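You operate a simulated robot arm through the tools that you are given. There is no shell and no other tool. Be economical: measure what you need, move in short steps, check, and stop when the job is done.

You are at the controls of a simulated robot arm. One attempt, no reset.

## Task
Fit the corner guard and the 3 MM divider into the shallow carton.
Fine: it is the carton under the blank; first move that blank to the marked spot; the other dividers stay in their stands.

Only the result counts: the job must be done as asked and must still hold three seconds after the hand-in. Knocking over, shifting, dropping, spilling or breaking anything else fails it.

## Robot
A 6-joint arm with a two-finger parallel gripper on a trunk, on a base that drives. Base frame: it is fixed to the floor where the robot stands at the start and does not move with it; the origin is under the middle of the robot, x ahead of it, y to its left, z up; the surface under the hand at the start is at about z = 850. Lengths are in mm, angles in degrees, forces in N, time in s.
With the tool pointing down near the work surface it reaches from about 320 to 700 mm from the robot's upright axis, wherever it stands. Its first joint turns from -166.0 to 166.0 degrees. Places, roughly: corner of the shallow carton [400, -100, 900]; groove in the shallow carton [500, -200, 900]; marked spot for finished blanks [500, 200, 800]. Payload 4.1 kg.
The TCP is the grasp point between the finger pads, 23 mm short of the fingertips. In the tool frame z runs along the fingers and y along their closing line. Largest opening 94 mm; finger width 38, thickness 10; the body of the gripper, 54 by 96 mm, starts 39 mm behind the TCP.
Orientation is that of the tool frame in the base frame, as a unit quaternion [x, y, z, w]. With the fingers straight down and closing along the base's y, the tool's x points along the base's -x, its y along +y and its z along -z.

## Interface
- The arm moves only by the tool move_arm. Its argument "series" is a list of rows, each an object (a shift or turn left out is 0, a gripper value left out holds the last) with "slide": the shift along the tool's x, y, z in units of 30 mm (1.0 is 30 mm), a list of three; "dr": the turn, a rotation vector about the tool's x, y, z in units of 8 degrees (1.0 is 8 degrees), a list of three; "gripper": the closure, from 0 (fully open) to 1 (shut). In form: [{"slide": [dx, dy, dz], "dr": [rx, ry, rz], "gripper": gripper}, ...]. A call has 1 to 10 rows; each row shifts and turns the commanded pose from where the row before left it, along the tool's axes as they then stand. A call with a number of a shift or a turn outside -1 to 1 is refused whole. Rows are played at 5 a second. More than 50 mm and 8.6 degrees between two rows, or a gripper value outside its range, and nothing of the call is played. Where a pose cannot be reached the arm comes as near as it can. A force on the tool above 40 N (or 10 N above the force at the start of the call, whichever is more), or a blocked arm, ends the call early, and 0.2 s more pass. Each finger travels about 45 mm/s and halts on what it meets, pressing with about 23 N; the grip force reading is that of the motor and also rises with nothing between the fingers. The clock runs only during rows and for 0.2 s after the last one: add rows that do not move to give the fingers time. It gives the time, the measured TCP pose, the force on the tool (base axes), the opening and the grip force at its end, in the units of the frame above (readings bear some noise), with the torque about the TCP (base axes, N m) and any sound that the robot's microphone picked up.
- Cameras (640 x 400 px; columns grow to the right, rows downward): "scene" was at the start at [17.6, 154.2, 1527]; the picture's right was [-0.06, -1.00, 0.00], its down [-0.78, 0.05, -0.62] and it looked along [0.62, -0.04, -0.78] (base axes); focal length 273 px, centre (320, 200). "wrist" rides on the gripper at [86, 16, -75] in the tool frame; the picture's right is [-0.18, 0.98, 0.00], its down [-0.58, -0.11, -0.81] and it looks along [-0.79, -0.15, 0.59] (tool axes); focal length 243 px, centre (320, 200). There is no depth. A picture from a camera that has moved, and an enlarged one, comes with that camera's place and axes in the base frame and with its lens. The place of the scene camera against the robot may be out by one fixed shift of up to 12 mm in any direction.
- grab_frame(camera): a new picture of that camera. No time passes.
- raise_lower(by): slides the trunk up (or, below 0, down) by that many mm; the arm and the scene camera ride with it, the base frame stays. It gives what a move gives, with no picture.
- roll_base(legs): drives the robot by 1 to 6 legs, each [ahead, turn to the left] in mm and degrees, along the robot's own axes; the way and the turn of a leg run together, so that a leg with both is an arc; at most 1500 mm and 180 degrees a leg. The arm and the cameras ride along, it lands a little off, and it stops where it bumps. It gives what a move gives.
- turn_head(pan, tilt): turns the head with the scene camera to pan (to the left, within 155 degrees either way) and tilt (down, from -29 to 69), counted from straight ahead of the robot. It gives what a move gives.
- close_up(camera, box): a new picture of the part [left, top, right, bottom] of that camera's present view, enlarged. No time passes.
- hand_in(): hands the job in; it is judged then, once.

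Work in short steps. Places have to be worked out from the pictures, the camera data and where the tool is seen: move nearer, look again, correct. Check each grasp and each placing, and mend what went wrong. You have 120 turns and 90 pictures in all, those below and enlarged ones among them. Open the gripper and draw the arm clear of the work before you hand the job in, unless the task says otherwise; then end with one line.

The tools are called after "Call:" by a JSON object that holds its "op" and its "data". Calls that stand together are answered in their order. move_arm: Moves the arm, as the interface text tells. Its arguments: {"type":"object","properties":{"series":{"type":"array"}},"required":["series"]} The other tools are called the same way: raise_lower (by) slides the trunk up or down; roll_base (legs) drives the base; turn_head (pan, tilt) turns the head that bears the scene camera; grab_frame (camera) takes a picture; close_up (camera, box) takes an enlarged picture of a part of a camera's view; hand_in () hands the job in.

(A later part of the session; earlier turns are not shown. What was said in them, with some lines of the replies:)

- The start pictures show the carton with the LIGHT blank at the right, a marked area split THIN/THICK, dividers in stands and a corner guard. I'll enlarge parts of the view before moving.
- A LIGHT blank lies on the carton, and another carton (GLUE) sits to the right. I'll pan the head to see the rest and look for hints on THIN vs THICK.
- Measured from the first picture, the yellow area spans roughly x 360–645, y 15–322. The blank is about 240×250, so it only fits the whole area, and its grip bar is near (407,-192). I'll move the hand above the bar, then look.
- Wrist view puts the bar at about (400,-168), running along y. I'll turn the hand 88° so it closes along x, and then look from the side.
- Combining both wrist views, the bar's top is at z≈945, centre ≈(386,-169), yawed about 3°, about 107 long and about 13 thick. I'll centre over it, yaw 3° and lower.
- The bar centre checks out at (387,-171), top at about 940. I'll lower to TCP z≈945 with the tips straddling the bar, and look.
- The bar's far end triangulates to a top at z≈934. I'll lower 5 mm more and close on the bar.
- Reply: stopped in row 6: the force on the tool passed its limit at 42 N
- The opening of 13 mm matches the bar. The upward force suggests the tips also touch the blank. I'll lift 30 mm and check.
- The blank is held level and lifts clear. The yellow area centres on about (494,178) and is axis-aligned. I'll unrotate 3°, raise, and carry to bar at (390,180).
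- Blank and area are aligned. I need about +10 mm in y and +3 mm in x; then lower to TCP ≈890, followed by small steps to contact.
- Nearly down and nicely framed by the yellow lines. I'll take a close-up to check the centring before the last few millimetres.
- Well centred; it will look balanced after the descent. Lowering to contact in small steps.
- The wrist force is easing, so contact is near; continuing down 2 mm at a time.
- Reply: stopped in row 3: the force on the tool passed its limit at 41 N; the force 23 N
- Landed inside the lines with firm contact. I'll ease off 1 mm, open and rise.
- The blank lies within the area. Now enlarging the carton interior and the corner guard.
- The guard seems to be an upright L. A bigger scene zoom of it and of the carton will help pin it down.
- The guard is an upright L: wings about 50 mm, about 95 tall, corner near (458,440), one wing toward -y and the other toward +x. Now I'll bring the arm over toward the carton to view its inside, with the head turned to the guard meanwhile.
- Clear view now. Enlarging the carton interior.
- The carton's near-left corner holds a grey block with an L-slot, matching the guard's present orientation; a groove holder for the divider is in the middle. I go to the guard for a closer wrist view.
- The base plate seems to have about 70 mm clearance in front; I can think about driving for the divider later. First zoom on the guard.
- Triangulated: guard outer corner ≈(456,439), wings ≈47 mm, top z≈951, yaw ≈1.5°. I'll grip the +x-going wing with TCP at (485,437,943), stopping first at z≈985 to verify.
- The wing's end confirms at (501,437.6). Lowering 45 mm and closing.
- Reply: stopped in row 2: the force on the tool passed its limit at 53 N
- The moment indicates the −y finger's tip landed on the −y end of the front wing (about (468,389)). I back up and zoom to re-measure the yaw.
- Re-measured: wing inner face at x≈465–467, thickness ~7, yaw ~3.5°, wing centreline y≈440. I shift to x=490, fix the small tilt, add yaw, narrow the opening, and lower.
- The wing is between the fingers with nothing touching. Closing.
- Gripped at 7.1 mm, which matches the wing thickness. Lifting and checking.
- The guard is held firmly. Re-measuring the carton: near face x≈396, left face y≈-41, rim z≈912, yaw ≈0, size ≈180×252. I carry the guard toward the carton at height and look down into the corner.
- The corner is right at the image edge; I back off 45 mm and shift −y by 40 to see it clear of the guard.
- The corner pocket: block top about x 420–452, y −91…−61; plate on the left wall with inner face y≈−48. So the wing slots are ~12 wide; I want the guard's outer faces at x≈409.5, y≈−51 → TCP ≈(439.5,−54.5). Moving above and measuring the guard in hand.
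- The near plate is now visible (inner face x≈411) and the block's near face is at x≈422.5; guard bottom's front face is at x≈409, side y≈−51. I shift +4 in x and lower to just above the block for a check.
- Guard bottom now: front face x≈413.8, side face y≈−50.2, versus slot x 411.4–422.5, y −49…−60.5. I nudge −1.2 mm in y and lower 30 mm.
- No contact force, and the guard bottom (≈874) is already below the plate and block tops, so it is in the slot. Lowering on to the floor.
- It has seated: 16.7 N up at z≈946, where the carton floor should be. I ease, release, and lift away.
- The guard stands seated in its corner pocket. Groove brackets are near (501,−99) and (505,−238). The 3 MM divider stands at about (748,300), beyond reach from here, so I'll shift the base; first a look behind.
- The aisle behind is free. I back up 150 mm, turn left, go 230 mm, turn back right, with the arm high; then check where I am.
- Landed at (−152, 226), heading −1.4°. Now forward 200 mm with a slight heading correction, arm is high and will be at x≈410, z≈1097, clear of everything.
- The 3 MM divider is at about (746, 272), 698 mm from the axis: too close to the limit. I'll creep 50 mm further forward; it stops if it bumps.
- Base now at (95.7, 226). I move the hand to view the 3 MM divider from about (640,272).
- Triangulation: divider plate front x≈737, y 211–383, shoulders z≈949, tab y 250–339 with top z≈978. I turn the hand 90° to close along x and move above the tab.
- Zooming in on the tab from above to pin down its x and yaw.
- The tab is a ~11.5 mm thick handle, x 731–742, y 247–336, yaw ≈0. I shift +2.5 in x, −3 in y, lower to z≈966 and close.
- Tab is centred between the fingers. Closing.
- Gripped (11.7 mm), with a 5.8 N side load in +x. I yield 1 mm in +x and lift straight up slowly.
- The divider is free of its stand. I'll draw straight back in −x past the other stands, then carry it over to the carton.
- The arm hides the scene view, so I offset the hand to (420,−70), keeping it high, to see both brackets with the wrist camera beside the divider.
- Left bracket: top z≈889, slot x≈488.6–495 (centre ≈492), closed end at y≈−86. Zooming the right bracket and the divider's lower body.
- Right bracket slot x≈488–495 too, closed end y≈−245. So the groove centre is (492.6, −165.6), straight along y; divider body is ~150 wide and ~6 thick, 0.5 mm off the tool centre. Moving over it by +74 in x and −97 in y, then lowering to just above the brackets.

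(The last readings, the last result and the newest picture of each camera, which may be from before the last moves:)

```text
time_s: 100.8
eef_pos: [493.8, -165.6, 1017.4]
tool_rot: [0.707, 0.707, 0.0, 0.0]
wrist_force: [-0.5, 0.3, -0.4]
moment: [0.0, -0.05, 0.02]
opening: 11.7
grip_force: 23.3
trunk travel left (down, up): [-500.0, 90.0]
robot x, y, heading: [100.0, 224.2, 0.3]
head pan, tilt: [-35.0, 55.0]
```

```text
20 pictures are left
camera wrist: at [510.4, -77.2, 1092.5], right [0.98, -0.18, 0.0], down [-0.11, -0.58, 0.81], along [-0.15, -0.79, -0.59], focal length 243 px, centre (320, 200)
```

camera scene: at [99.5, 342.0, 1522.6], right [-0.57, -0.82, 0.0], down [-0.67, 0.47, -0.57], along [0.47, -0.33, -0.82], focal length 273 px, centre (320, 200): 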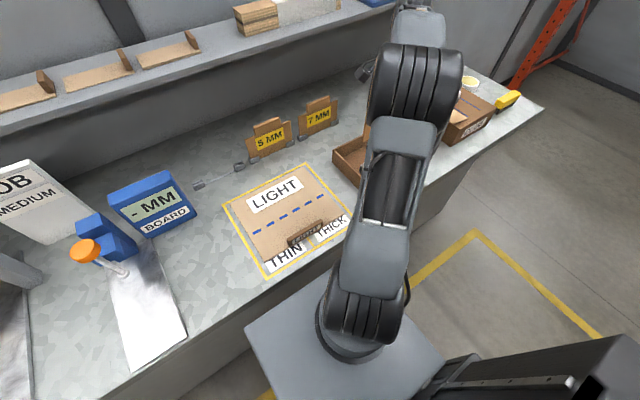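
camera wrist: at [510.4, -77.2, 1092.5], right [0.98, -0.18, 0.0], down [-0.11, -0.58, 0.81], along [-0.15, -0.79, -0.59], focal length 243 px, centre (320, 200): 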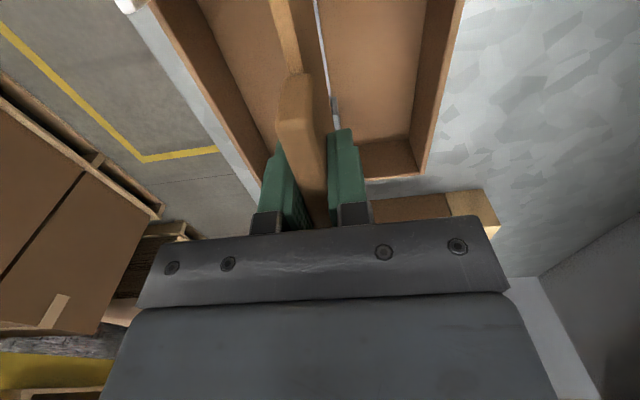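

The right bracket shows beside the divider; zooming for the alignment.

Call:
{"op": "close_up", "data": {"camera": "wrist", "box": [270, 0, 380, 130]}}

```text
3.08 times, centred on (325, 65) of wrist
camera zoom: at [510.4, -77.2, 1092.5], right [0.98, -0.18, 0.0], down [-0.11, -0.58, 0.81], along [-0.15, -0.79, -0.59], focal length 746 px, centre (305, 615)
```

zoom: 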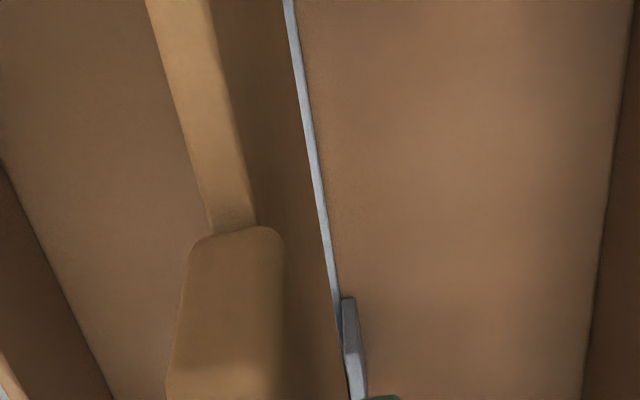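

Body bottom seems about 1 mm too far in +x relative to the rib. I shift −0.8 mm and lower gently, watching the force.

Call:
{"op": "move_arm", "data": {"series": [{"slide": [0, -0.027, 0]}, {"slide": [0, 0, 0.25]}, {"slide": [0, 0, 0.15]}, {"slide": [0, 0, 0.15]}, {"slide": [0, 0, 0.15]}, {}]}}

```text
time_s: 102.2
eef_pos: [490.9, -166.1, 997.8]
tool_rot: [0.707, 0.708, 0.0, 0.0]
wrist_force: [-0.2, -6.0, 15.5]
moment: [0.54, -0.02, -0.05]
opening: 11.9
grip_force: 23.6
trunk travel left (down, up): [-500.0, 90.0]
robot x, y, heading: [98.9, 218.7, 0.3]
head pan, tilt: [-35.0, 55.0]
```

Contact (15 N) at about 79 mm on the +y side with a −y push: the divider's +y end touches the left bracket's end stop. I lift 4 mm, shift −3 mm in y, and try again.

Call:
{"op": "move_arm", "data": {"series": [{"slide": [0, 0, -0.15]}, {"slide": [-0.1, 0, 0]}, {"slide": [0, 0, 0.1]}, {"slide": [0, 0, 0.1]}, {"slide": [0, 0, 0.1]}, {}]}}

```text
time_s: 103.6
eef_pos: [492.2, -168.0, 993.3]
tool_rot: [0.708, 0.706, 0.0, 0.0]
wrist_force: [1.0, -5.8, 14.5]
moment: [0.6, -0.04, -0.01]
opening: 11.9
grip_force: 22.6
trunk travel left (down, up): [-500.0, 90.0]
robot x, y, heading: [100.0, 223.9, 0.3]
head pan, tilt: [-35.0, 55.0]
```

Contact is now 4.5 mm lower, so the end is sliding along a lead-in. Shift another 3 mm in −y and go down.

Call:
{"op": "move_arm", "data": {"series": [{"slide": [0, 0, -0.06]}, {"slide": [-0.1, 0, 0]}, {"slide": [0, 0, 0.1]}, {"slide": [0, 0, 0.1]}, {"slide": [0, 0, 0.05]}, {}]}}

```text
time_s: 105.0
eef_pos: [492.9, -170.6, 986.2]
tool_rot: [0.707, 0.707, 0.0, -0.001]
wrist_force: [0.2, -4.8, 13.9]
moment: [0.61, 0.03, -0.02]
opening: 11.7
grip_force: 22.8
trunk travel left (down, up): [-500.0, 90.0]
robot x, y, heading: [100.1, 224.2, 0.4]
head pan, tilt: [-35.0, 55.0]
```

Descending under steady ~14 N. A picture to see whether it is entering the slot or slipping in the hand.

Call:
{"op": "close_up", "data": {"camera": "wrist", "box": [270, 0, 380, 130]}}

Call:
{"op": "turn_head", "data": {"pan": -55, "tilt": 50}}

Call:
{"op": "grab_frame", "data": {"camera": "scene"}}

```text
3.08 times, centred on (325, 65) of wrist
camera zoom: at [509.0, -82.7, 1062.0], right [0.98, -0.18, 0.0], down [-0.11, -0.58, 0.81], along [-0.15, -0.79, -0.59], focal length 746 px, centre (305, 615)
```

zoom: 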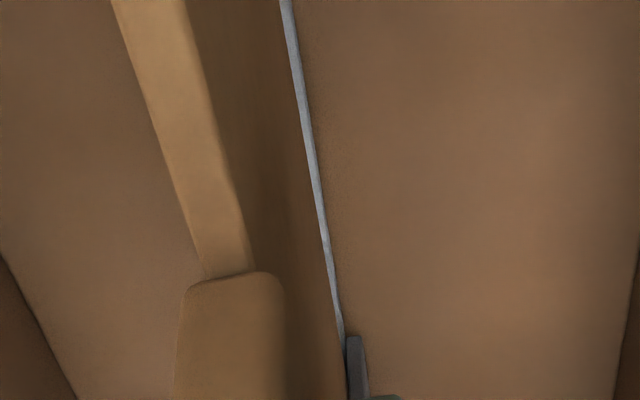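

```text
time_s: 105.8
eef_pos: [492.1, -169.9, 985.7]
tool_rot: [0.707, 0.707, 0.001, -0.001]
wrist_force: [0.3, -3.3, 8.8]
moment: [0.55, 0.01, 0.05]
opening: 11.5
grip_force: 23.4
trunk travel left (down, up): [-500.0, 90.0]
robot x, y, heading: [100.4, 226.7, 0.4]
head pan, tilt: [-55.0, 50.0]
```

```text
17 pictures are left
camera scene: at [84.0, 320.2, 1529.0], right [-0.82, -0.58, 0.0], down [-0.44, 0.63, -0.64], along [0.37, -0.52, -0.77], focal length 273 px, centre (320, 200)
```

scene: 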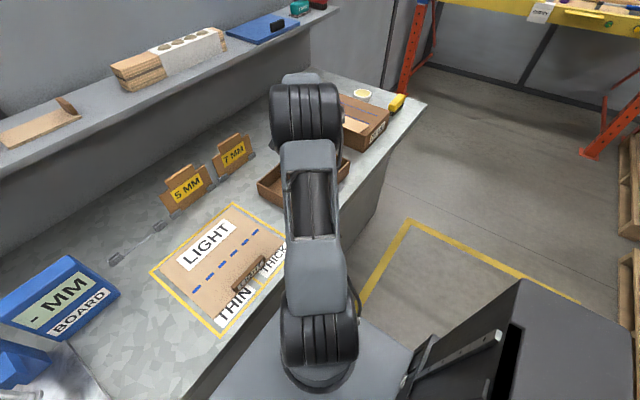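

The tab moved in the hand: the +y end rode up on the bracket and the divider tilted/slipped. I lift clear and carry it to where the scene camera can see its face, to measure tilt and width.

Call:
{"op": "move_arm", "data": {"series": [{"slide": [0, 0, -0.5]}, {"slide": [0, 0, -1]}, {"slide": [0, 0, -1]}, {"slide": [0, 0, -0.9]}, {"slide": [0.9, 0, 0]}, {"slide": [1, 0, 0]}, {"slide": [1, 0, 0]}, {"slide": [1, 0, 0]}, {"slide": [1, 0, 0]}, {"slide": [1, 0, 0]}]}}

Call:
{"op": "move_arm", "data": {"series": [{"slide": [1, 0, 0]}, {"slide": [1, 0, 0]}, {"slide": [1, 0, 0]}, {"slide": [1, 0, 0]}, {"slide": [1, 0, 0]}, {"slide": [0.5, 0, 0]}, {}]}}

Call:
{"op": "turn_head", "data": {"pan": -18, "tilt": 45}}

Call:
{"op": "grab_frame", "data": {"camera": "scene"}}

```text
time_s: 108.0
eef_pos: [494.7, 5.1, 1090.7]
tool_rot: [0.707, 0.707, 0.0, 0.0]
wrist_force: [-0.4, 0.1, -0.9]
moment: [0.02, 0.0, -0.01]
opening: 11.5
grip_force: 23.3
trunk travel left (down, up): [-500.0, 90.0]
robot x, y, heading: [95.7, 225.4, -0.0]
head pan, tilt: [-55.0, 50.0]
```

```text
time_s: 109.6
eef_pos: [492.9, 170.7, 1089.8]
tool_rot: [0.706, 0.708, 0.0, 0.0]
wrist_force: [0.4, -0.2, -0.6]
moment: [-0.05, 0.03, 0.01]
opening: 11.6
grip_force: 23.4
trunk travel left (down, up): [-500.0, 90.0]
robot x, y, heading: [98.9, 221.0, 0.2]
head pan, tilt: [-55.0, 50.0]
```

```text
time_s: 110.7
eef_pos: [491.7, 170.6, 1089.6]
tool_rot: [0.708, 0.707, 0.001, 0.0]
wrist_force: [0.3, 0.6, -0.5]
moment: [0.03, -0.01, -0.02]
opening: 11.5
grip_force: 23.1
trunk travel left (down, up): [-500.0, 90.0]
robot x, y, heading: [96.2, 228.2, 0.3]
head pan, tilt: [-18.0, 45.0]
```

```text
16 pictures are left
camera scene: at [117.6, 358.2, 1536.0], right [-0.31, -0.95, 0.0], down [-0.67, 0.22, -0.71], along [0.67, -0.22, -0.71], focal length 273 px, centre (320, 200)
```

scene: 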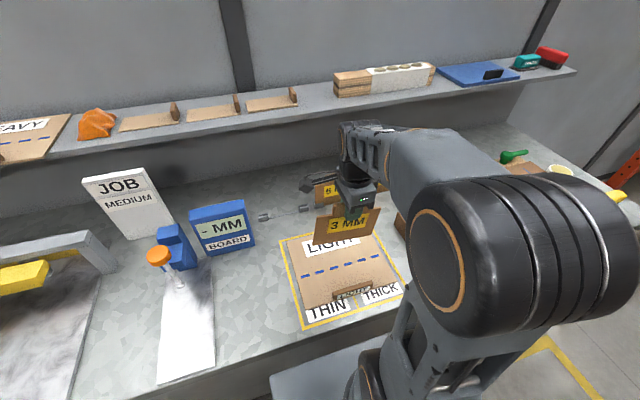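

Call:
{"op": "close_up", "data": {"camera": "scene", "box": [300, 190, 395, 255]}}

```text
6.15 times, centred on (348, 222) of scene
camera zoom: at [117.6, 358.2, 1536.0], right [-0.31, -0.95, 0.0], down [-0.67, 0.22, -0.71], along [0.67, -0.22, -0.71], focal length 1678 px, centre (151, 62)
```

zoom: 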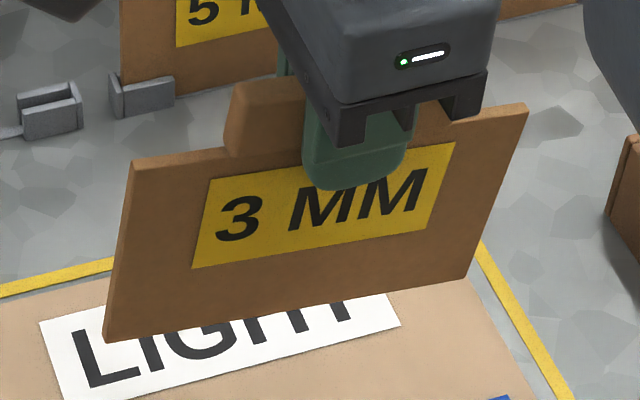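

Measured: the divider is ~157 wide and now tilted about 8° in the grip, with the +y end high. I'll level it by pressing its bottom gently on the free table area near (490,420), which is clear of the blank and slab.

Call:
{"op": "move_arm", "data": {"series": [{"slide": [0.9, 0, 0]}, {"slide": [0.9, 0, 0]}, {"slide": [0.9, 0, 0]}, {"slide": [0.9, 0, 0]}, {"slide": [0.9, 0, 0]}, {"slide": [0.9, 0, 0]}, {"slide": [0.9, 0, 0]}, {"slide": [0.9, 0, 0]}, {"slide": [0.9, 0, 0]}, {"slide": [0.3, 0, 0]}]}}

Call:
{"op": "move_arm", "data": {"series": [{"slide": [0, 0, 0.9]}, {"slide": [0, 0, 0.9]}, {"slide": [0, 0, 0.9]}, {"slide": [0, 0, 0.3]}, {}]}}

Call:
{"op": "turn_head", "data": {"pan": 8, "tilt": 50}}

Call:
{"op": "grab_frame", "data": {"camera": "scene"}}

```text
time_s: 112.9
eef_pos: [493.1, 422.4, 1088.9]
tool_rot: [0.707, 0.707, 0.0, 0.0]
wrist_force: [0.1, 0.1, -0.4]
moment: [0.02, 0.03, -0.01]
opening: 11.5
grip_force: 23.0
trunk travel left (down, up): [-500.0, 90.0]
robot x, y, heading: [100.5, 223.8, 0.0]
head pan, tilt: [-18.0, 45.0]
```

```text
time_s: 114.1
eef_pos: [493.9, 422.3, 999.2]
tool_rot: [0.707, 0.707, 0.0, 0.0]
wrist_force: [0.0, -0.5, -0.2]
moment: [-0.01, -0.01, 0.01]
opening: 11.6
grip_force: 23.2
trunk travel left (down, up): [-500.0, 90.0]
robot x, y, heading: [99.5, 223.8, 0.1]
head pan, tilt: [-18.0, 45.0]
```

```text
time_s: 115.0
eef_pos: [494.4, 423.2, 998.9]
tool_rot: [0.707, 0.707, 0.0, 0.0]
wrist_force: [0.8, -0.7, -1.0]
moment: [0.01, 0.0, -0.02]
opening: 11.5
grip_force: 23.1
trunk travel left (down, up): [-500.0, 90.0]
robot x, y, heading: [99.9, 224.1, 0.3]
head pan, tilt: [8.0, 50.0]
```

```text
14 pictures are left
camera scene: at [116.5, 394.2, 1529.1], right [0.14, -0.99, 0.0], down [-0.76, -0.11, -0.64], along [0.64, 0.09, -0.77], focal length 273 px, centre (320, 200)
```

scene: 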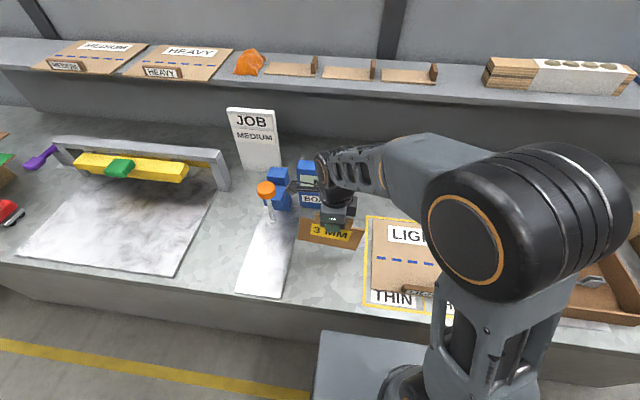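

The divider hangs above free table, clear of slab and blank. Lowering in small steps to contact.

Call:
{"op": "move_arm", "data": {"series": [{"slide": [0, 0, 0.4]}, {"slide": [0, 0, 0.3]}, {"slide": [0, 0, 0.2]}, {"slide": [0, 0, 0.15]}, {}]}}

```text
time_s: 116.2
eef_pos: [493.8, 423.7, 969.0]
tool_rot: [0.706, 0.708, 0.001, 0.0]
wrist_force: [0.3, 2.5, 13.8]
moment: [-0.63, 0.07, 0.0]
opening: 11.5
grip_force: 23.3
trunk travel left (down, up): [-500.0, 90.0]
robot x, y, heading: [97.2, 226.8, 0.1]
head pan, tilt: [8.0, 50.0]
```

Contact at the −y lower corner as expected (Mx −0.63). Continuing down to rotate it level.

Call:
{"op": "move_arm", "data": {"series": [{"slide": [0, 0, 0.1]}, {"slide": [0, 0, 0.1]}, {}]}}

Call:
{"op": "move_arm", "data": {"series": [{"slide": [0, 0, 0.07]}, {"slide": [0, 0, 0.06]}, {}]}}

```text
time_s: 117.0
eef_pos: [492.5, 423.5, 962.5]
tool_rot: [0.706, 0.709, 0.001, -0.001]
wrist_force: [0.4, 4.2, 15.4]
moment: [-0.59, -0.02, 0.04]
opening: 11.5
grip_force: 23.5
trunk travel left (down, up): [-500.0, 90.0]
robot x, y, heading: [99.3, 226.0, 0.2]
head pan, tilt: [8.0, 50.0]
```

```text
time_s: 117.8
eef_pos: [492.2, 423.0, 958.1]
tool_rot: [0.706, 0.708, 0.0, 0.0]
wrist_force: [0.0, 5.3, 16.5]
moment: [-0.6, 0.0, 0.0]
opening: 11.7
grip_force: 23.2
trunk travel left (down, up): [-500.0, 90.0]
robot x, y, heading: [98.5, 224.9, 0.4]
head pan, tilt: [8.0, 50.0]
```

Still one-sided and yielding smoothly. Continuing 2 mm at a time.

Call:
{"op": "move_arm", "data": {"series": [{"slide": [0, 0, 0.07]}, {}]}}

Call:
{"op": "move_arm", "data": {"series": [{"slide": [0, 0, 0.05]}, {}]}}

Call:
{"op": "close_up", "data": {"camera": "scene", "box": [285, 205, 375, 265]}}

```text
time_s: 118.4
eef_pos: [493.5, 423.3, 957.2]
tool_rot: [0.707, 0.708, 0.0, 0.0]
wrist_force: [-0.1, 5.4, 15.3]
moment: [-0.62, 0.03, -0.02]
opening: 11.5
grip_force: 23.3
trunk travel left (down, up): [-500.0, 90.0]
robot x, y, heading: [97.9, 225.8, 0.3]
head pan, tilt: [8.0, 50.0]
```

```text
time_s: 119.0
eef_pos: [492.7, 422.9, 953.4]
tool_rot: [0.706, 0.708, 0.0, 0.001]
wrist_force: [-0.4, 5.4, 15.1]
moment: [-0.61, -0.01, 0.02]
opening: 11.4
grip_force: 23.3
trunk travel left (down, up): [-500.0, 90.0]
robot x, y, heading: [97.9, 225.1, 0.4]
head pan, tilt: [8.0, 50.0]
```

```text
6.67 times, centred on (330, 235) of scene
camera zoom: at [115.5, 394.8, 1529.0], right [0.14, -0.99, 0.0], down [-0.76, -0.11, -0.64], along [0.64, 0.09, -0.77], focal length 1818 px, centre (253, -33)
```

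zoom: 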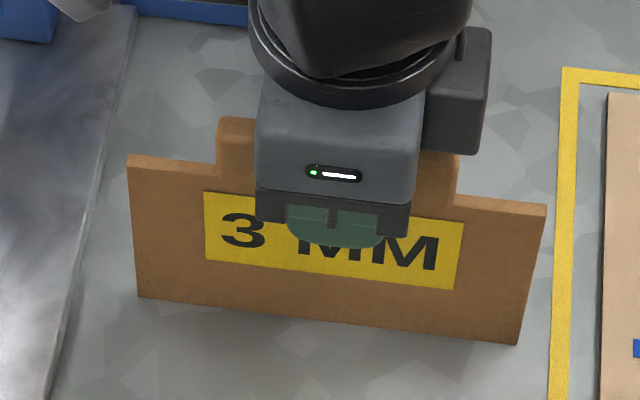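

Almost level now (bottom corners differ by ≈1 mm). A little more until the moment drops.

Call:
{"op": "move_arm", "data": {"series": [{"slide": [0, 0, 0.05]}, {}]}}

Call:
{"op": "move_arm", "data": {"series": [{"slide": [0, 0, 0.05]}, {}]}}

```text
time_s: 119.6
eef_pos: [492.6, 423.1, 952.7]
tool_rot: [0.707, 0.707, 0.001, 0.001]
wrist_force: [0.2, 2.4, 21.0]
moment: [0.01, -0.02, -0.01]
opening: 11.4
grip_force: 22.7
trunk travel left (down, up): [-500.0, 90.0]
robot x, y, heading: [98.4, 223.1, 0.4]
head pan, tilt: [8.0, 50.0]
```

```text
time_s: 120.2
eef_pos: [492.1, 423.5, 951.6]
tool_rot: [0.707, 0.707, 0.001, 0.0]
wrist_force: [1.5, 0.0, 22.3]
moment: [-0.05, -0.02, 0.01]
opening: 11.5
grip_force: 22.8
trunk travel left (down, up): [-500.0, 90.0]
robot x, y, heading: [96.4, 226.2, 0.4]
head pan, tilt: [8.0, 50.0]
```

Now level (moment ≈0, 22 N), with the divider bottom 102 mm below the TCP. A wrist zoom to measure the tab's end against the TCP.

Call:
{"op": "move_arm", "data": {"series": [{"slide": [0, 0, -0.3]}, {"slide": [0, 0, -0.7]}, {}]}}

Call:
{"op": "close_up", "data": {"camera": "wrist", "box": [240, 0, 380, 150]}}

```text
time_s: 121.0
eef_pos: [492.8, 424.0, 980.4]
tool_rot: [0.707, 0.707, -0.001, 0.0]
wrist_force: [-0.3, -0.4, -0.7]
moment: [-0.01, 0.04, 0.0]
opening: 11.5
grip_force: 22.4
trunk travel left (down, up): [-500.0, 90.0]
robot x, y, heading: [96.5, 226.9, 0.1]
head pan, tilt: [8.0, 50.0]
```

```text
2.67 times, centred on (310, 75) of wrist
camera zoom: at [509.1, 511.6, 1055.5], right [0.98, -0.18, 0.0], down [-0.11, -0.58, 0.81], along [-0.15, -0.79, -0.59], focal length 647 px, centre (347, 533)
```

zoom: 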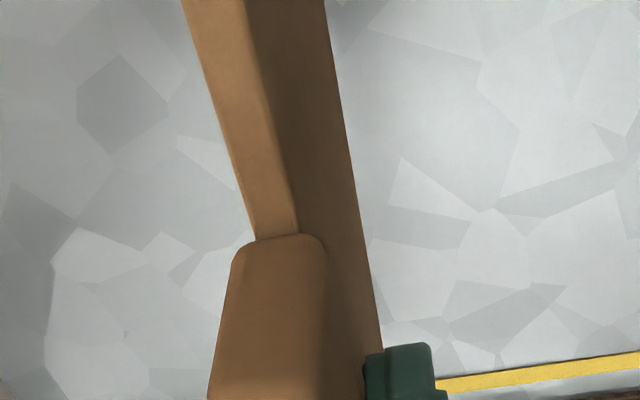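

Divider body centre is ≈+2 mm in y from the TCP and 16.1 mm from the camera in x. Re-evaluated target: camera at (508.7, −80.1). I lift and carry the divider back over the groove.

Call:
{"op": "move_arm", "data": {"series": [{"slide": [0, 0, -1]}, {"slide": [0, 0, -1]}, {"slide": [0, 0, -1]}, {"slide": [-0.4, 0, -0.9]}, {"slide": [-0.9, 0, 0]}, {"slide": [-0.95, 0, 0]}, {"slide": [-0.95, 0, 0]}, {"slide": [-0.95, 0, 0]}, {"slide": [-0.95, 0, 0]}, {"slide": [-0.95, 0, 0]}]}}

Call:
{"op": "move_arm", "data": {"series": [{"slide": [-0.95, 0, 0]}, {"slide": [-0.95, 0, 0]}, {"slide": [-0.95, 0, 0]}, {"slide": [-0.95, 0, 0]}, {"slide": [-0.95, 0, 0]}, {"slide": [-0.95, 0, 0]}, {"slide": [-0.95, 0, 0]}, {"slide": [-0.95, 0, 0]}, {"slide": [-0.95, 0, 0]}, {"slide": [-0.95, 0, 0]}]}}

Call:
{"op": "move_arm", "data": {"series": [{"slide": [-0.95, 0, 0]}, {"slide": [-0.95, 0, 0]}, {"slide": [-0.95, 0, 0]}, {"slide": [-0.9, 0, 0]}, {"slide": [-0.43, 0, 0]}, {}, {"slide": [0, 0, 0.9]}, {"slide": [0, 0, 0.9]}, {"slide": [0, 0, 0.9]}, {}]}}

Call:
{"op": "close_up", "data": {"camera": "wrist", "box": [270, 0, 380, 130]}}

```text
time_s: 123.2
eef_pos: [494.4, 239.7, 1097.6]
tool_rot: [0.706, 0.708, 0.0, 0.0]
wrist_force: [-0.3, 0.1, -0.4]
moment: [-0.01, 0.01, 0.0]
opening: 11.2
grip_force: 23.0
trunk travel left (down, up): [-500.0, 90.0]
robot x, y, heading: [100.0, 224.3, 0.2]
head pan, tilt: [8.0, 50.0]
```

```text
time_s: 125.4
eef_pos: [493.6, -43.2, 1097.2]
tool_rot: [0.707, 0.708, 0.0, 0.0]
wrist_force: [-0.3, 0.3, -0.5]
moment: [-0.01, -0.01, 0.02]
opening: 11.4
grip_force: 23.2
trunk travel left (down, up): [-500.0, 90.0]
robot x, y, heading: [100.7, 226.8, 0.2]
head pan, tilt: [8.0, 50.0]
```

```text
time_s: 127.6
eef_pos: [492.8, -170.5, 1016.9]
tool_rot: [0.707, 0.708, 0.001, 0.0]
wrist_force: [0.0, 0.1, 0.1]
moment: [0.02, -0.01, -0.01]
opening: 11.2
grip_force: 23.0
trunk travel left (down, up): [-500.0, 90.0]
robot x, y, heading: [98.5, 225.8, 0.0]
head pan, tilt: [8.0, 50.0]
```

```text
3.08 times, centred on (325, 65) of wrist
camera zoom: at [510.0, -82.4, 1092.0], right [0.98, -0.18, 0.0], down [-0.11, -0.58, 0.81], along [-0.15, -0.79, -0.59], focal length 746 px, centre (305, 615)
```

zoom: 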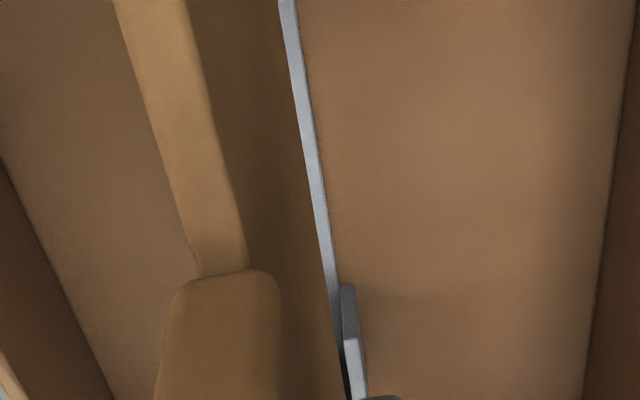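

Using the first contact height, the bracket tops are really at z≈881, which puts the slot 166 long and centred relative to this camera at (−16.3, −85.9); the body is at about (−15.5, −84). I shift −2 mm in y and −0.6 in x, then lower in small steps.

Call:
{"op": "move_arm", "data": {"series": [{"slide": [-0.07, -0.02, 0]}, {"slide": [0, 0, 0.4]}, {"slide": [0, 0, 0.4]}, {"slide": [0, 0, 0.2]}, {}, {"slide": [0, 0, 0.1]}, {}]}}

```text
time_s: 129.2
eef_pos: [493.1, -170.0, 985.7]
tool_rot: [0.707, 0.707, -0.001, 0.001]
wrist_force: [-0.6, 8.6, 16.4]
moment: [-0.57, 0.03, -0.03]
opening: 11.2
grip_force: 23.2
trunk travel left (down, up): [-500.0, 90.0]
robot x, y, heading: [100.6, 225.6, 0.3]
head pan, tilt: [8.0, 50.0]
```

This time the −y corner touched (moment reversed), so the centre lies between. Lift, shift +2.5 mm in y, and retry with finer steps.

Call:
{"op": "move_arm", "data": {"series": [{"slide": [0, 0, -0.2]}, {"slide": [0.085, 0, 0]}, {"slide": [0, 0, 0.12]}, {}]}}

Call:
{"op": "move_arm", "data": {"series": [{"slide": [0, 0, 0.07]}, {}]}}

```text
time_s: 130.2
eef_pos: [493.0, -169.5, 986.3]
tool_rot: [0.707, 0.707, 0.0, -0.002]
wrist_force: [-0.5, 1.4, -0.1]
moment: [0.01, -0.01, 0.03]
opening: 11.3
grip_force: 22.8
trunk travel left (down, up): [-500.0, 90.0]
robot x, y, heading: [96.3, 225.1, 0.1]
head pan, tilt: [8.0, 50.0]
```

```text
time_s: 130.8
eef_pos: [493.3, -168.5, 984.0]
tool_rot: [0.707, 0.707, 0.0, 0.0]
wrist_force: [-0.4, -0.8, -0.3]
moment: [-0.01, 0.0, 0.03]
opening: 11.6
grip_force: 22.6
trunk travel left (down, up): [-500.0, 90.0]
robot x, y, heading: [94.9, 222.8, 0.4]
head pan, tilt: [8.0, 50.0]
```

No force at 984, slightly below the former contact. Continuing 2–3 mm at a time.

Call:
{"op": "move_arm", "data": {"series": [{"slide": [0, 0, 0.08]}, {}]}}

Call:
{"op": "move_arm", "data": {"series": [{"slide": [0, 0, 0.07]}, {}]}}

```text
time_s: 131.4
eef_pos: [492.7, -168.1, 981.2]
tool_rot: [0.706, 0.708, 0.0, -0.002]
wrist_force: [0.1, -0.5, -0.2]
moment: [0.0, 0.03, 0.01]
opening: 11.4
grip_force: 23.1
trunk travel left (down, up): [-500.0, 90.0]
robot x, y, heading: [100.7, 224.5, 0.1]
head pan, tilt: [8.0, 50.0]
```

```text
time_s: 132.0
eef_pos: [493.2, -168.5, 979.8]
tool_rot: [0.707, 0.708, -0.001, 0.0]
wrist_force: [0.3, 0.3, -0.5]
moment: [-0.01, 0.0, -0.01]
opening: 11.4
grip_force: 22.8
trunk travel left (down, up): [-500.0, 90.0]
robot x, y, heading: [99.4, 225.3, 0.1]
head pan, tilt: [8.0, 50.0]
```

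Bottom is at ≈878, below the bracket tops, and no force, so it is entering the groove. Continuing.

Call:
{"op": "move_arm", "data": {"series": [{"slide": [0, 0, 0.1]}, {"slide": [0, 0, 0.1]}, {}]}}

Call:
{"op": "move_arm", "data": {"series": [{"slide": [0, 0, 0.1]}, {"slide": [0, 0, 0.1]}, {}]}}

```text
time_s: 132.8
eef_pos: [493.2, -168.6, 972.7]
tool_rot: [0.707, 0.707, -0.001, -0.001]
wrist_force: [0.0, 0.1, -0.8]
moment: [-0.02, 0.02, 0.03]
opening: 11.1
grip_force: 23.3
trunk travel left (down, up): [-500.0, 90.0]
robot x, y, heading: [99.5, 225.0, 0.1]
head pan, tilt: [8.0, 50.0]
```

```text
time_s: 133.6
eef_pos: [492.6, -168.7, 966.7]
tool_rot: [0.707, 0.708, 0.0, 0.0]
wrist_force: [-0.6, 0.8, -1.4]
moment: [-0.01, -0.01, 0.0]
opening: 11.6
grip_force: 23.0
trunk travel left (down, up): [-500.0, 90.0]
robot x, y, heading: [97.3, 225.1, 0.3]
head pan, tilt: [8.0, 50.0]
```

Sliding freely down to 966.7; seating expected at about 957.

Call:
{"op": "move_arm", "data": {"series": [{"slide": [0, 0, 0.1]}, {"slide": [0, 0, 0.07]}, {}]}}

Call:
{"op": "move_arm", "data": {"series": [{"slide": [0, 0, 0.07]}, {"slide": [0, 0, 0.07]}, {}]}}

```text
time_s: 134.4
eef_pos: [493.1, -167.6, 961.1]
tool_rot: [0.707, 0.707, 0.001, 0.0]
wrist_force: [0.4, 0.3, -0.7]
moment: [0.03, 0.01, -0.04]
opening: 11.2
grip_force: 23.7
trunk travel left (down, up): [-500.0, 90.0]
robot x, y, heading: [100.0, 225.4, 0.1]
head pan, tilt: [8.0, 50.0]
```

```text
time_s: 135.2
eef_pos: [493.3, -169.8, 958.6]
tool_rot: [0.707, 0.707, 0.0, 0.001]
wrist_force: [3.5, -9.8, 4.8]
moment: [-0.24, 0.01, 0.05]
opening: 11.5
grip_force: 23.0
trunk travel left (down, up): [-500.0, 90.0]
robot x, y, heading: [101.5, 227.2, -0.1]
head pan, tilt: [8.0, 50.0]
```

Touching the groove floor with a slight side load. I press a bit more so it seats level.

Call:
{"op": "move_arm", "data": {"series": [{"slide": [0, 0, 0.06]}, {}]}}

Call:
{"op": "move_arm", "data": {"series": [{"slide": [0, 0, 0.05]}, {}]}}

```text
time_s: 135.8
eef_pos: [492.6, -168.6, 957.8]
tool_rot: [0.707, 0.707, 0.0, 0.001]
wrist_force: [1.5, -11.0, 19.5]
moment: [0.1, 0.03, 0.01]
opening: 12.0
grip_force: 23.3
trunk travel left (down, up): [-500.0, 90.0]
robot x, y, heading: [98.1, 224.2, 0.3]
head pan, tilt: [8.0, 50.0]
```

```text
time_s: 136.4
eef_pos: [492.6, -167.5, 955.3]
tool_rot: [0.706, 0.708, 0.0, 0.0]
wrist_force: [2.7, -8.2, 19.5]
moment: [0.16, 0.04, 0.02]
opening: 11.6
grip_force: 23.1
trunk travel left (down, up): [-500.0, 90.0]
robot x, y, heading: [97.5, 225.2, 0.2]
head pan, tilt: [8.0, 50.0]
```

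About 20 N down, moment small. One more small press, then a check picture before releasing.

Call:
{"op": "move_arm", "data": {"series": [{"slide": [0, 0, 0.05]}, {}]}}

Call:
{"op": "grab_frame", "data": {"camera": "wrist"}}

```text
time_s: 137.0
eef_pos: [492.9, -168.8, 954.7]
tool_rot: [0.707, 0.707, 0.0, 0.0]
wrist_force: [0.3, -4.9, 22.2]
moment: [0.23, 0.04, -0.01]
opening: 11.3
grip_force: 23.2
trunk travel left (down, up): [-500.0, 90.0]
robot x, y, heading: [96.4, 220.8, -0.1]
head pan, tilt: [8.0, 50.0]
```

```text
10 pictures are left
camera wrist: at [508.9, -80.0, 1029.2], right [0.98, -0.18, 0.0], down [-0.11, -0.58, 0.81], along [-0.15, -0.79, -0.59], focal length 243 px, centre (320, 200)
```

wrist: 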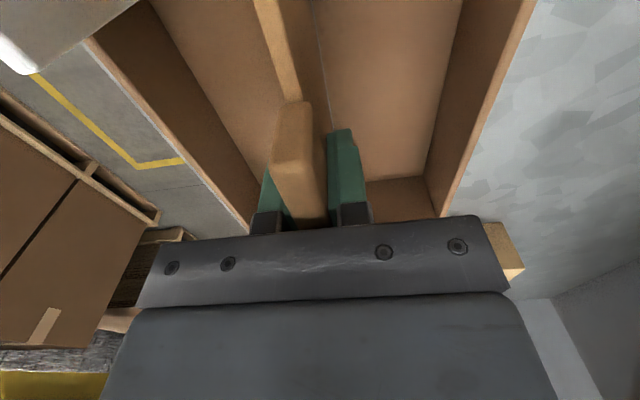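

Seated. Ease off 1 mm, open slightly and rise slowly.

Call:
{"op": "move_arm", "data": {"series": [{"slide": [0, 0, -0.03]}, {"gripper": 0.8}, {"gripper": 0.7}, {"gripper": 0.65}, {}, {"slide": [0, 0, -0.4]}, {"slide": [0, 0, -0.6]}, {"slide": [0, 0, -1]}, {"slide": [0, 0, -1]}, {"slide": [0, 0, -1]}]}}

Call:
{"op": "move_arm", "data": {"series": [{"slide": [0.8, -0.5, -0.5]}, {"slide": [0.9, -0.7, -0.3]}, {"slide": [0.9, -0.7, 0]}, {"slide": [0.9, -0.7, 0]}, {"slide": [0.5, 0, 0]}, {}]}}

Call:
{"op": "grab_frame", "data": {"camera": "wrist"}}

```text
time_s: 139.2
eef_pos: [494.8, -168.0, 1073.4]
tool_rot: [0.706, 0.708, -0.001, 0.0]
wrist_force: [-0.2, 0.1, -0.3]
moment: [-0.02, 0.05, -0.02]
opening: 33.0
grip_force: 0.1
trunk travel left (down, up): [-500.0, 90.0]
robot x, y, heading: [99.1, 226.7, 0.1]
head pan, tilt: [8.0, 50.0]
```

```text
time_s: 140.6
eef_pos: [413.6, -48.0, 1098.1]
tool_rot: [0.708, 0.707, 0.0, 0.001]
wrist_force: [1.6, 0.2, 0.3]
moment: [-0.03, 0.0, 0.01]
opening: 32.7
grip_force: 0.1
trunk travel left (down, up): [-500.0, 90.0]
robot x, y, heading: [99.8, 225.5, 0.2]
head pan, tilt: [8.0, 50.0]
```

```text
9 pictures are left
camera wrist: at [430.5, 39.9, 1172.9], right [0.98, -0.18, 0.0], down [-0.11, -0.58, 0.81], along [-0.15, -0.79, -0.59], focal length 243 px, centre (320, 200)
```

wrist: 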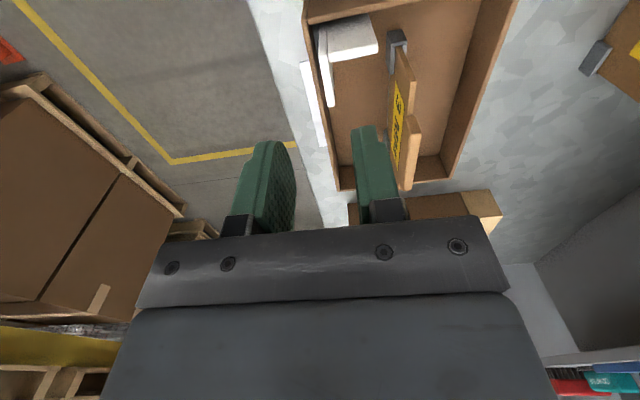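

The divider stands in the groove with the hand clear. I'll swing the arm away over the table front and confirm with both cameras.

Call:
{"op": "move_arm", "data": {"series": [{"slide": [1, 0, -0.3]}, {"slide": [1, 0, -0.3]}, {"slide": [1, 0, -0.3]}, {"slide": [1, 0, 0]}, {"slide": [1, 0, 0]}, {"slide": [1, 0, 0]}, {"slide": [1, 0, 0]}, {"slide": [1, 0, 0]}, {"slide": [1, 0, 0], "gripper": 0}, {"slide": [1, 0, 0]}]}}

Call:
{"op": "turn_head", "data": {"pan": -38, "tilt": 48}}

Call:
{"op": "grab_frame", "data": {"camera": "scene"}}

```text
time_s: 142.8
eef_pos: [413.7, 251.4, 1126.1]
tool_rot: [0.707, 0.707, 0.0, -0.001]
wrist_force: [1.3, 0.5, -0.1]
moment: [0.0, 0.02, -0.01]
opening: 86.0
grip_force: 0.1
trunk travel left (down, up): [-500.0, 90.0]
robot x, y, heading: [95.3, 222.9, 0.4]
head pan, tilt: [8.0, 50.0]
```

```text
time_s: 143.9
eef_pos: [414.4, 251.0, 1126.1]
tool_rot: [0.707, 0.707, 0.0, -0.001]
wrist_force: [0.0, 0.0, 0.7]
moment: [-0.02, 0.0, -0.02]
opening: 94.3
grip_force: 0.0
trunk travel left (down, up): [-500.0, 90.0]
robot x, y, heading: [96.7, 221.5, 0.4]
head pan, tilt: [-38.0, 48.0]
```

```text
8 pictures are left
camera scene: at [102.5, 334.9, 1531.8], right [-0.61, -0.79, 0.0], down [-0.59, 0.45, -0.67], along [0.53, -0.41, -0.74], focal length 273 px, centre (320, 200)
```

scene: 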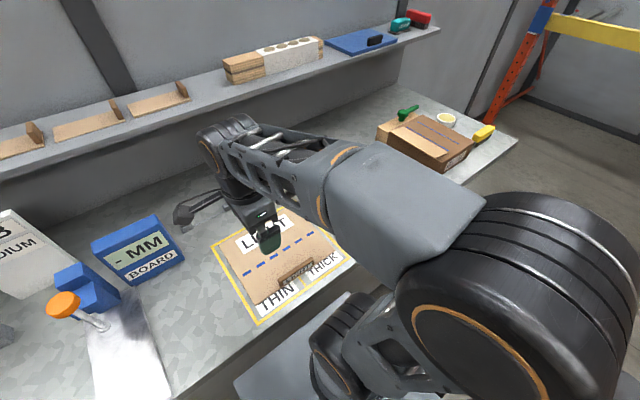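

The forearm hides the carton; moving the hand further left.

Call:
{"op": "move_arm", "data": {"series": [{"slide": [1, 0, 0]}, {"slide": [1, 0, 0]}, {"slide": [1, 0, 0]}, {"slide": [1, 0, 0]}, {"slide": [1, 0, 0]}, {"slide": [1, 0, 0]}, {"slide": [1, -0.3, 0]}, {"slide": [1, -0.3, 0]}, {"slide": [1, -0.3, 0]}, {}]}}

Call:
{"op": "grab_frame", "data": {"camera": "scene"}}

```text
time_s: 146.1
eef_pos: [385.4, 522.2, 1124.4]
tool_rot: [0.707, 0.707, 0.001, -0.001]
wrist_force: [0.1, 0.4, -0.3]
moment: [0.0, 0.0, 0.0]
opening: 94.1
grip_force: 0.1
trunk travel left (down, up): [-500.0, 90.0]
robot x, y, heading: [100.8, 227.6, 0.3]
head pan, tilt: [-38.0, 48.0]
```

```text
7 pictures are left
camera scene: at [102.5, 335.1, 1531.8], right [-0.61, -0.79, 0.0], down [-0.59, 0.46, -0.67], along [0.53, -0.41, -0.74], focal length 273 px, centre (320, 200)
```

scene: 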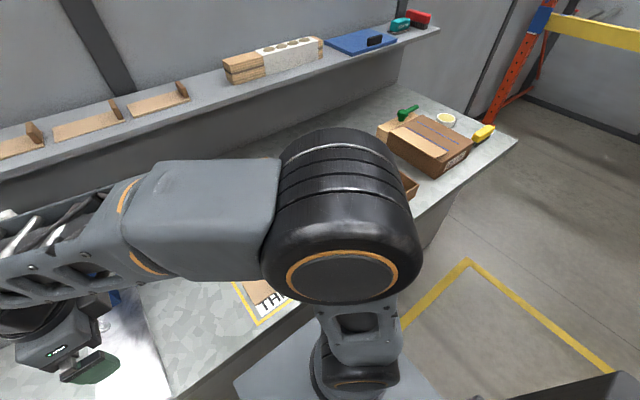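

Still hidden; I bring the hand back to about (420, 30) and check the carton with the wrist camera instead.

Call:
{"op": "move_arm", "data": {"series": [{"slide": [-1, 0.1, 0]}, {"slide": [-1, 0.1, 0]}, {"slide": [-1, 0.1, 0]}, {"slide": [-1, 0.1, 0]}, {"slide": [-1, 0.1, 0]}, {"slide": [-1, 0.1, 0]}, {"slide": [-1, 0.1, 0]}, {"slide": [-1, 0.1, 0]}, {"slide": [-1, 0, 0]}, {"slide": [-1, 0, 0]}]}}

Call:
{"op": "move_arm", "data": {"series": [{"slide": [-1, 0, 0]}, {"slide": [-1, 0, 0]}, {"slide": [-1, 0, 0]}, {"slide": [-1, 0, 0]}, {"slide": [-1, 0, 0]}, {"slide": [-1, 0, 0]}, {}]}}

Call:
{"op": "close_up", "data": {"camera": "wrist", "box": [280, 0, 500, 200]}}

Call:
{"op": "turn_head", "data": {"pan": 5, "tilt": 50}}

Call:
{"op": "grab_frame", "data": {"camera": "scene"}}

```text
time_s: 148.3
eef_pos: [411.1, 219.9, 1125.3]
tool_rot: [0.707, 0.708, 0.0, 0.0]
wrist_force: [0.2, 0.0, -1.3]
moment: [-0.01, -0.03, -0.04]
opening: 94.1
grip_force: 0.0
trunk travel left (down, up): [-500.0, 90.0]
robot x, y, heading: [99.8, 225.6, 0.4]
head pan, tilt: [-38.0, 48.0]
```

```text
time_s: 149.9
eef_pos: [412.8, 39.7, 1124.7]
tool_rot: [0.706, 0.708, 0.0, 0.0]
wrist_force: [0.3, 0.0, -0.6]
moment: [-0.02, -0.01, -0.01]
opening: 93.8
grip_force: 0.1
trunk travel left (down, up): [-500.0, 90.0]
robot x, y, heading: [96.7, 227.3, 0.4]
head pan, tilt: [-38.0, 48.0]
```

```text
2.00 times, centred on (390, 100) of wrist
camera zoom: at [429.0, 128.1, 1199.1], right [0.98, -0.18, 0.0], down [-0.11, -0.58, 0.81], along [-0.15, -0.79, -0.59], focal length 485 px, centre (180, 400)
```

zoom: 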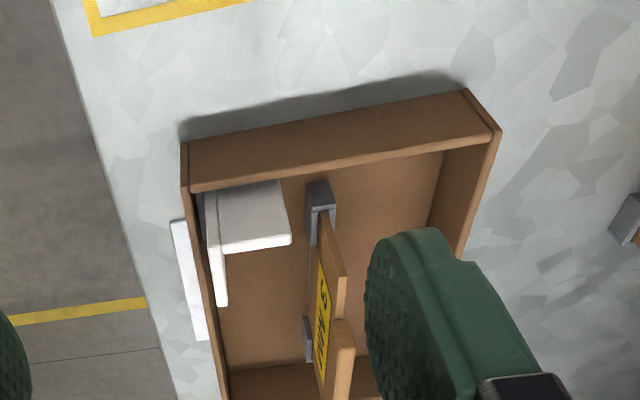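

```text
time_s: 151.0
eef_pos: [413.3, 40.1, 1123.6]
tool_rot: [0.706, 0.708, 0.0, 0.0]
wrist_force: [0.0, 0.1, -0.2]
moment: [0.03, 0.0, -0.02]
opening: 93.8
grip_force: 0.2
trunk travel left (down, up): [-500.0, 90.0]
robot x, y, heading: [99.4, 226.4, 0.3]
head pan, tilt: [5.0, 50.0]
```

```text
5 pictures are left
camera scene: at [116.9, 390.1, 1529.1], right [0.09, -1.0, 0.0], down [-0.76, -0.07, -0.64], along [0.64, 0.06, -0.77], focal length 273 px, centre (320, 200)
```

scene: 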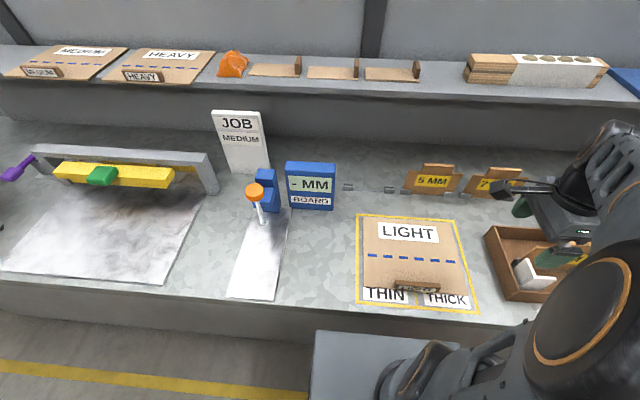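

The divider stands in both brackets, the guard sits in its corner and the LIGHT blank is inside the yellow area. The other dividers are still in their stands, and the gripper is open and clear, so I hand in.

Call:
{"op": "hand_in", "data": {}}

```text
The job is handed in.
```

I moved the LIGHT blank onto the marked spot and fitted the corner guard and the 3 MM divider into the shallow carton; the job is handed in. The blank is wider than either the THIN or the THICK half, so I centred it on the whole marked area.
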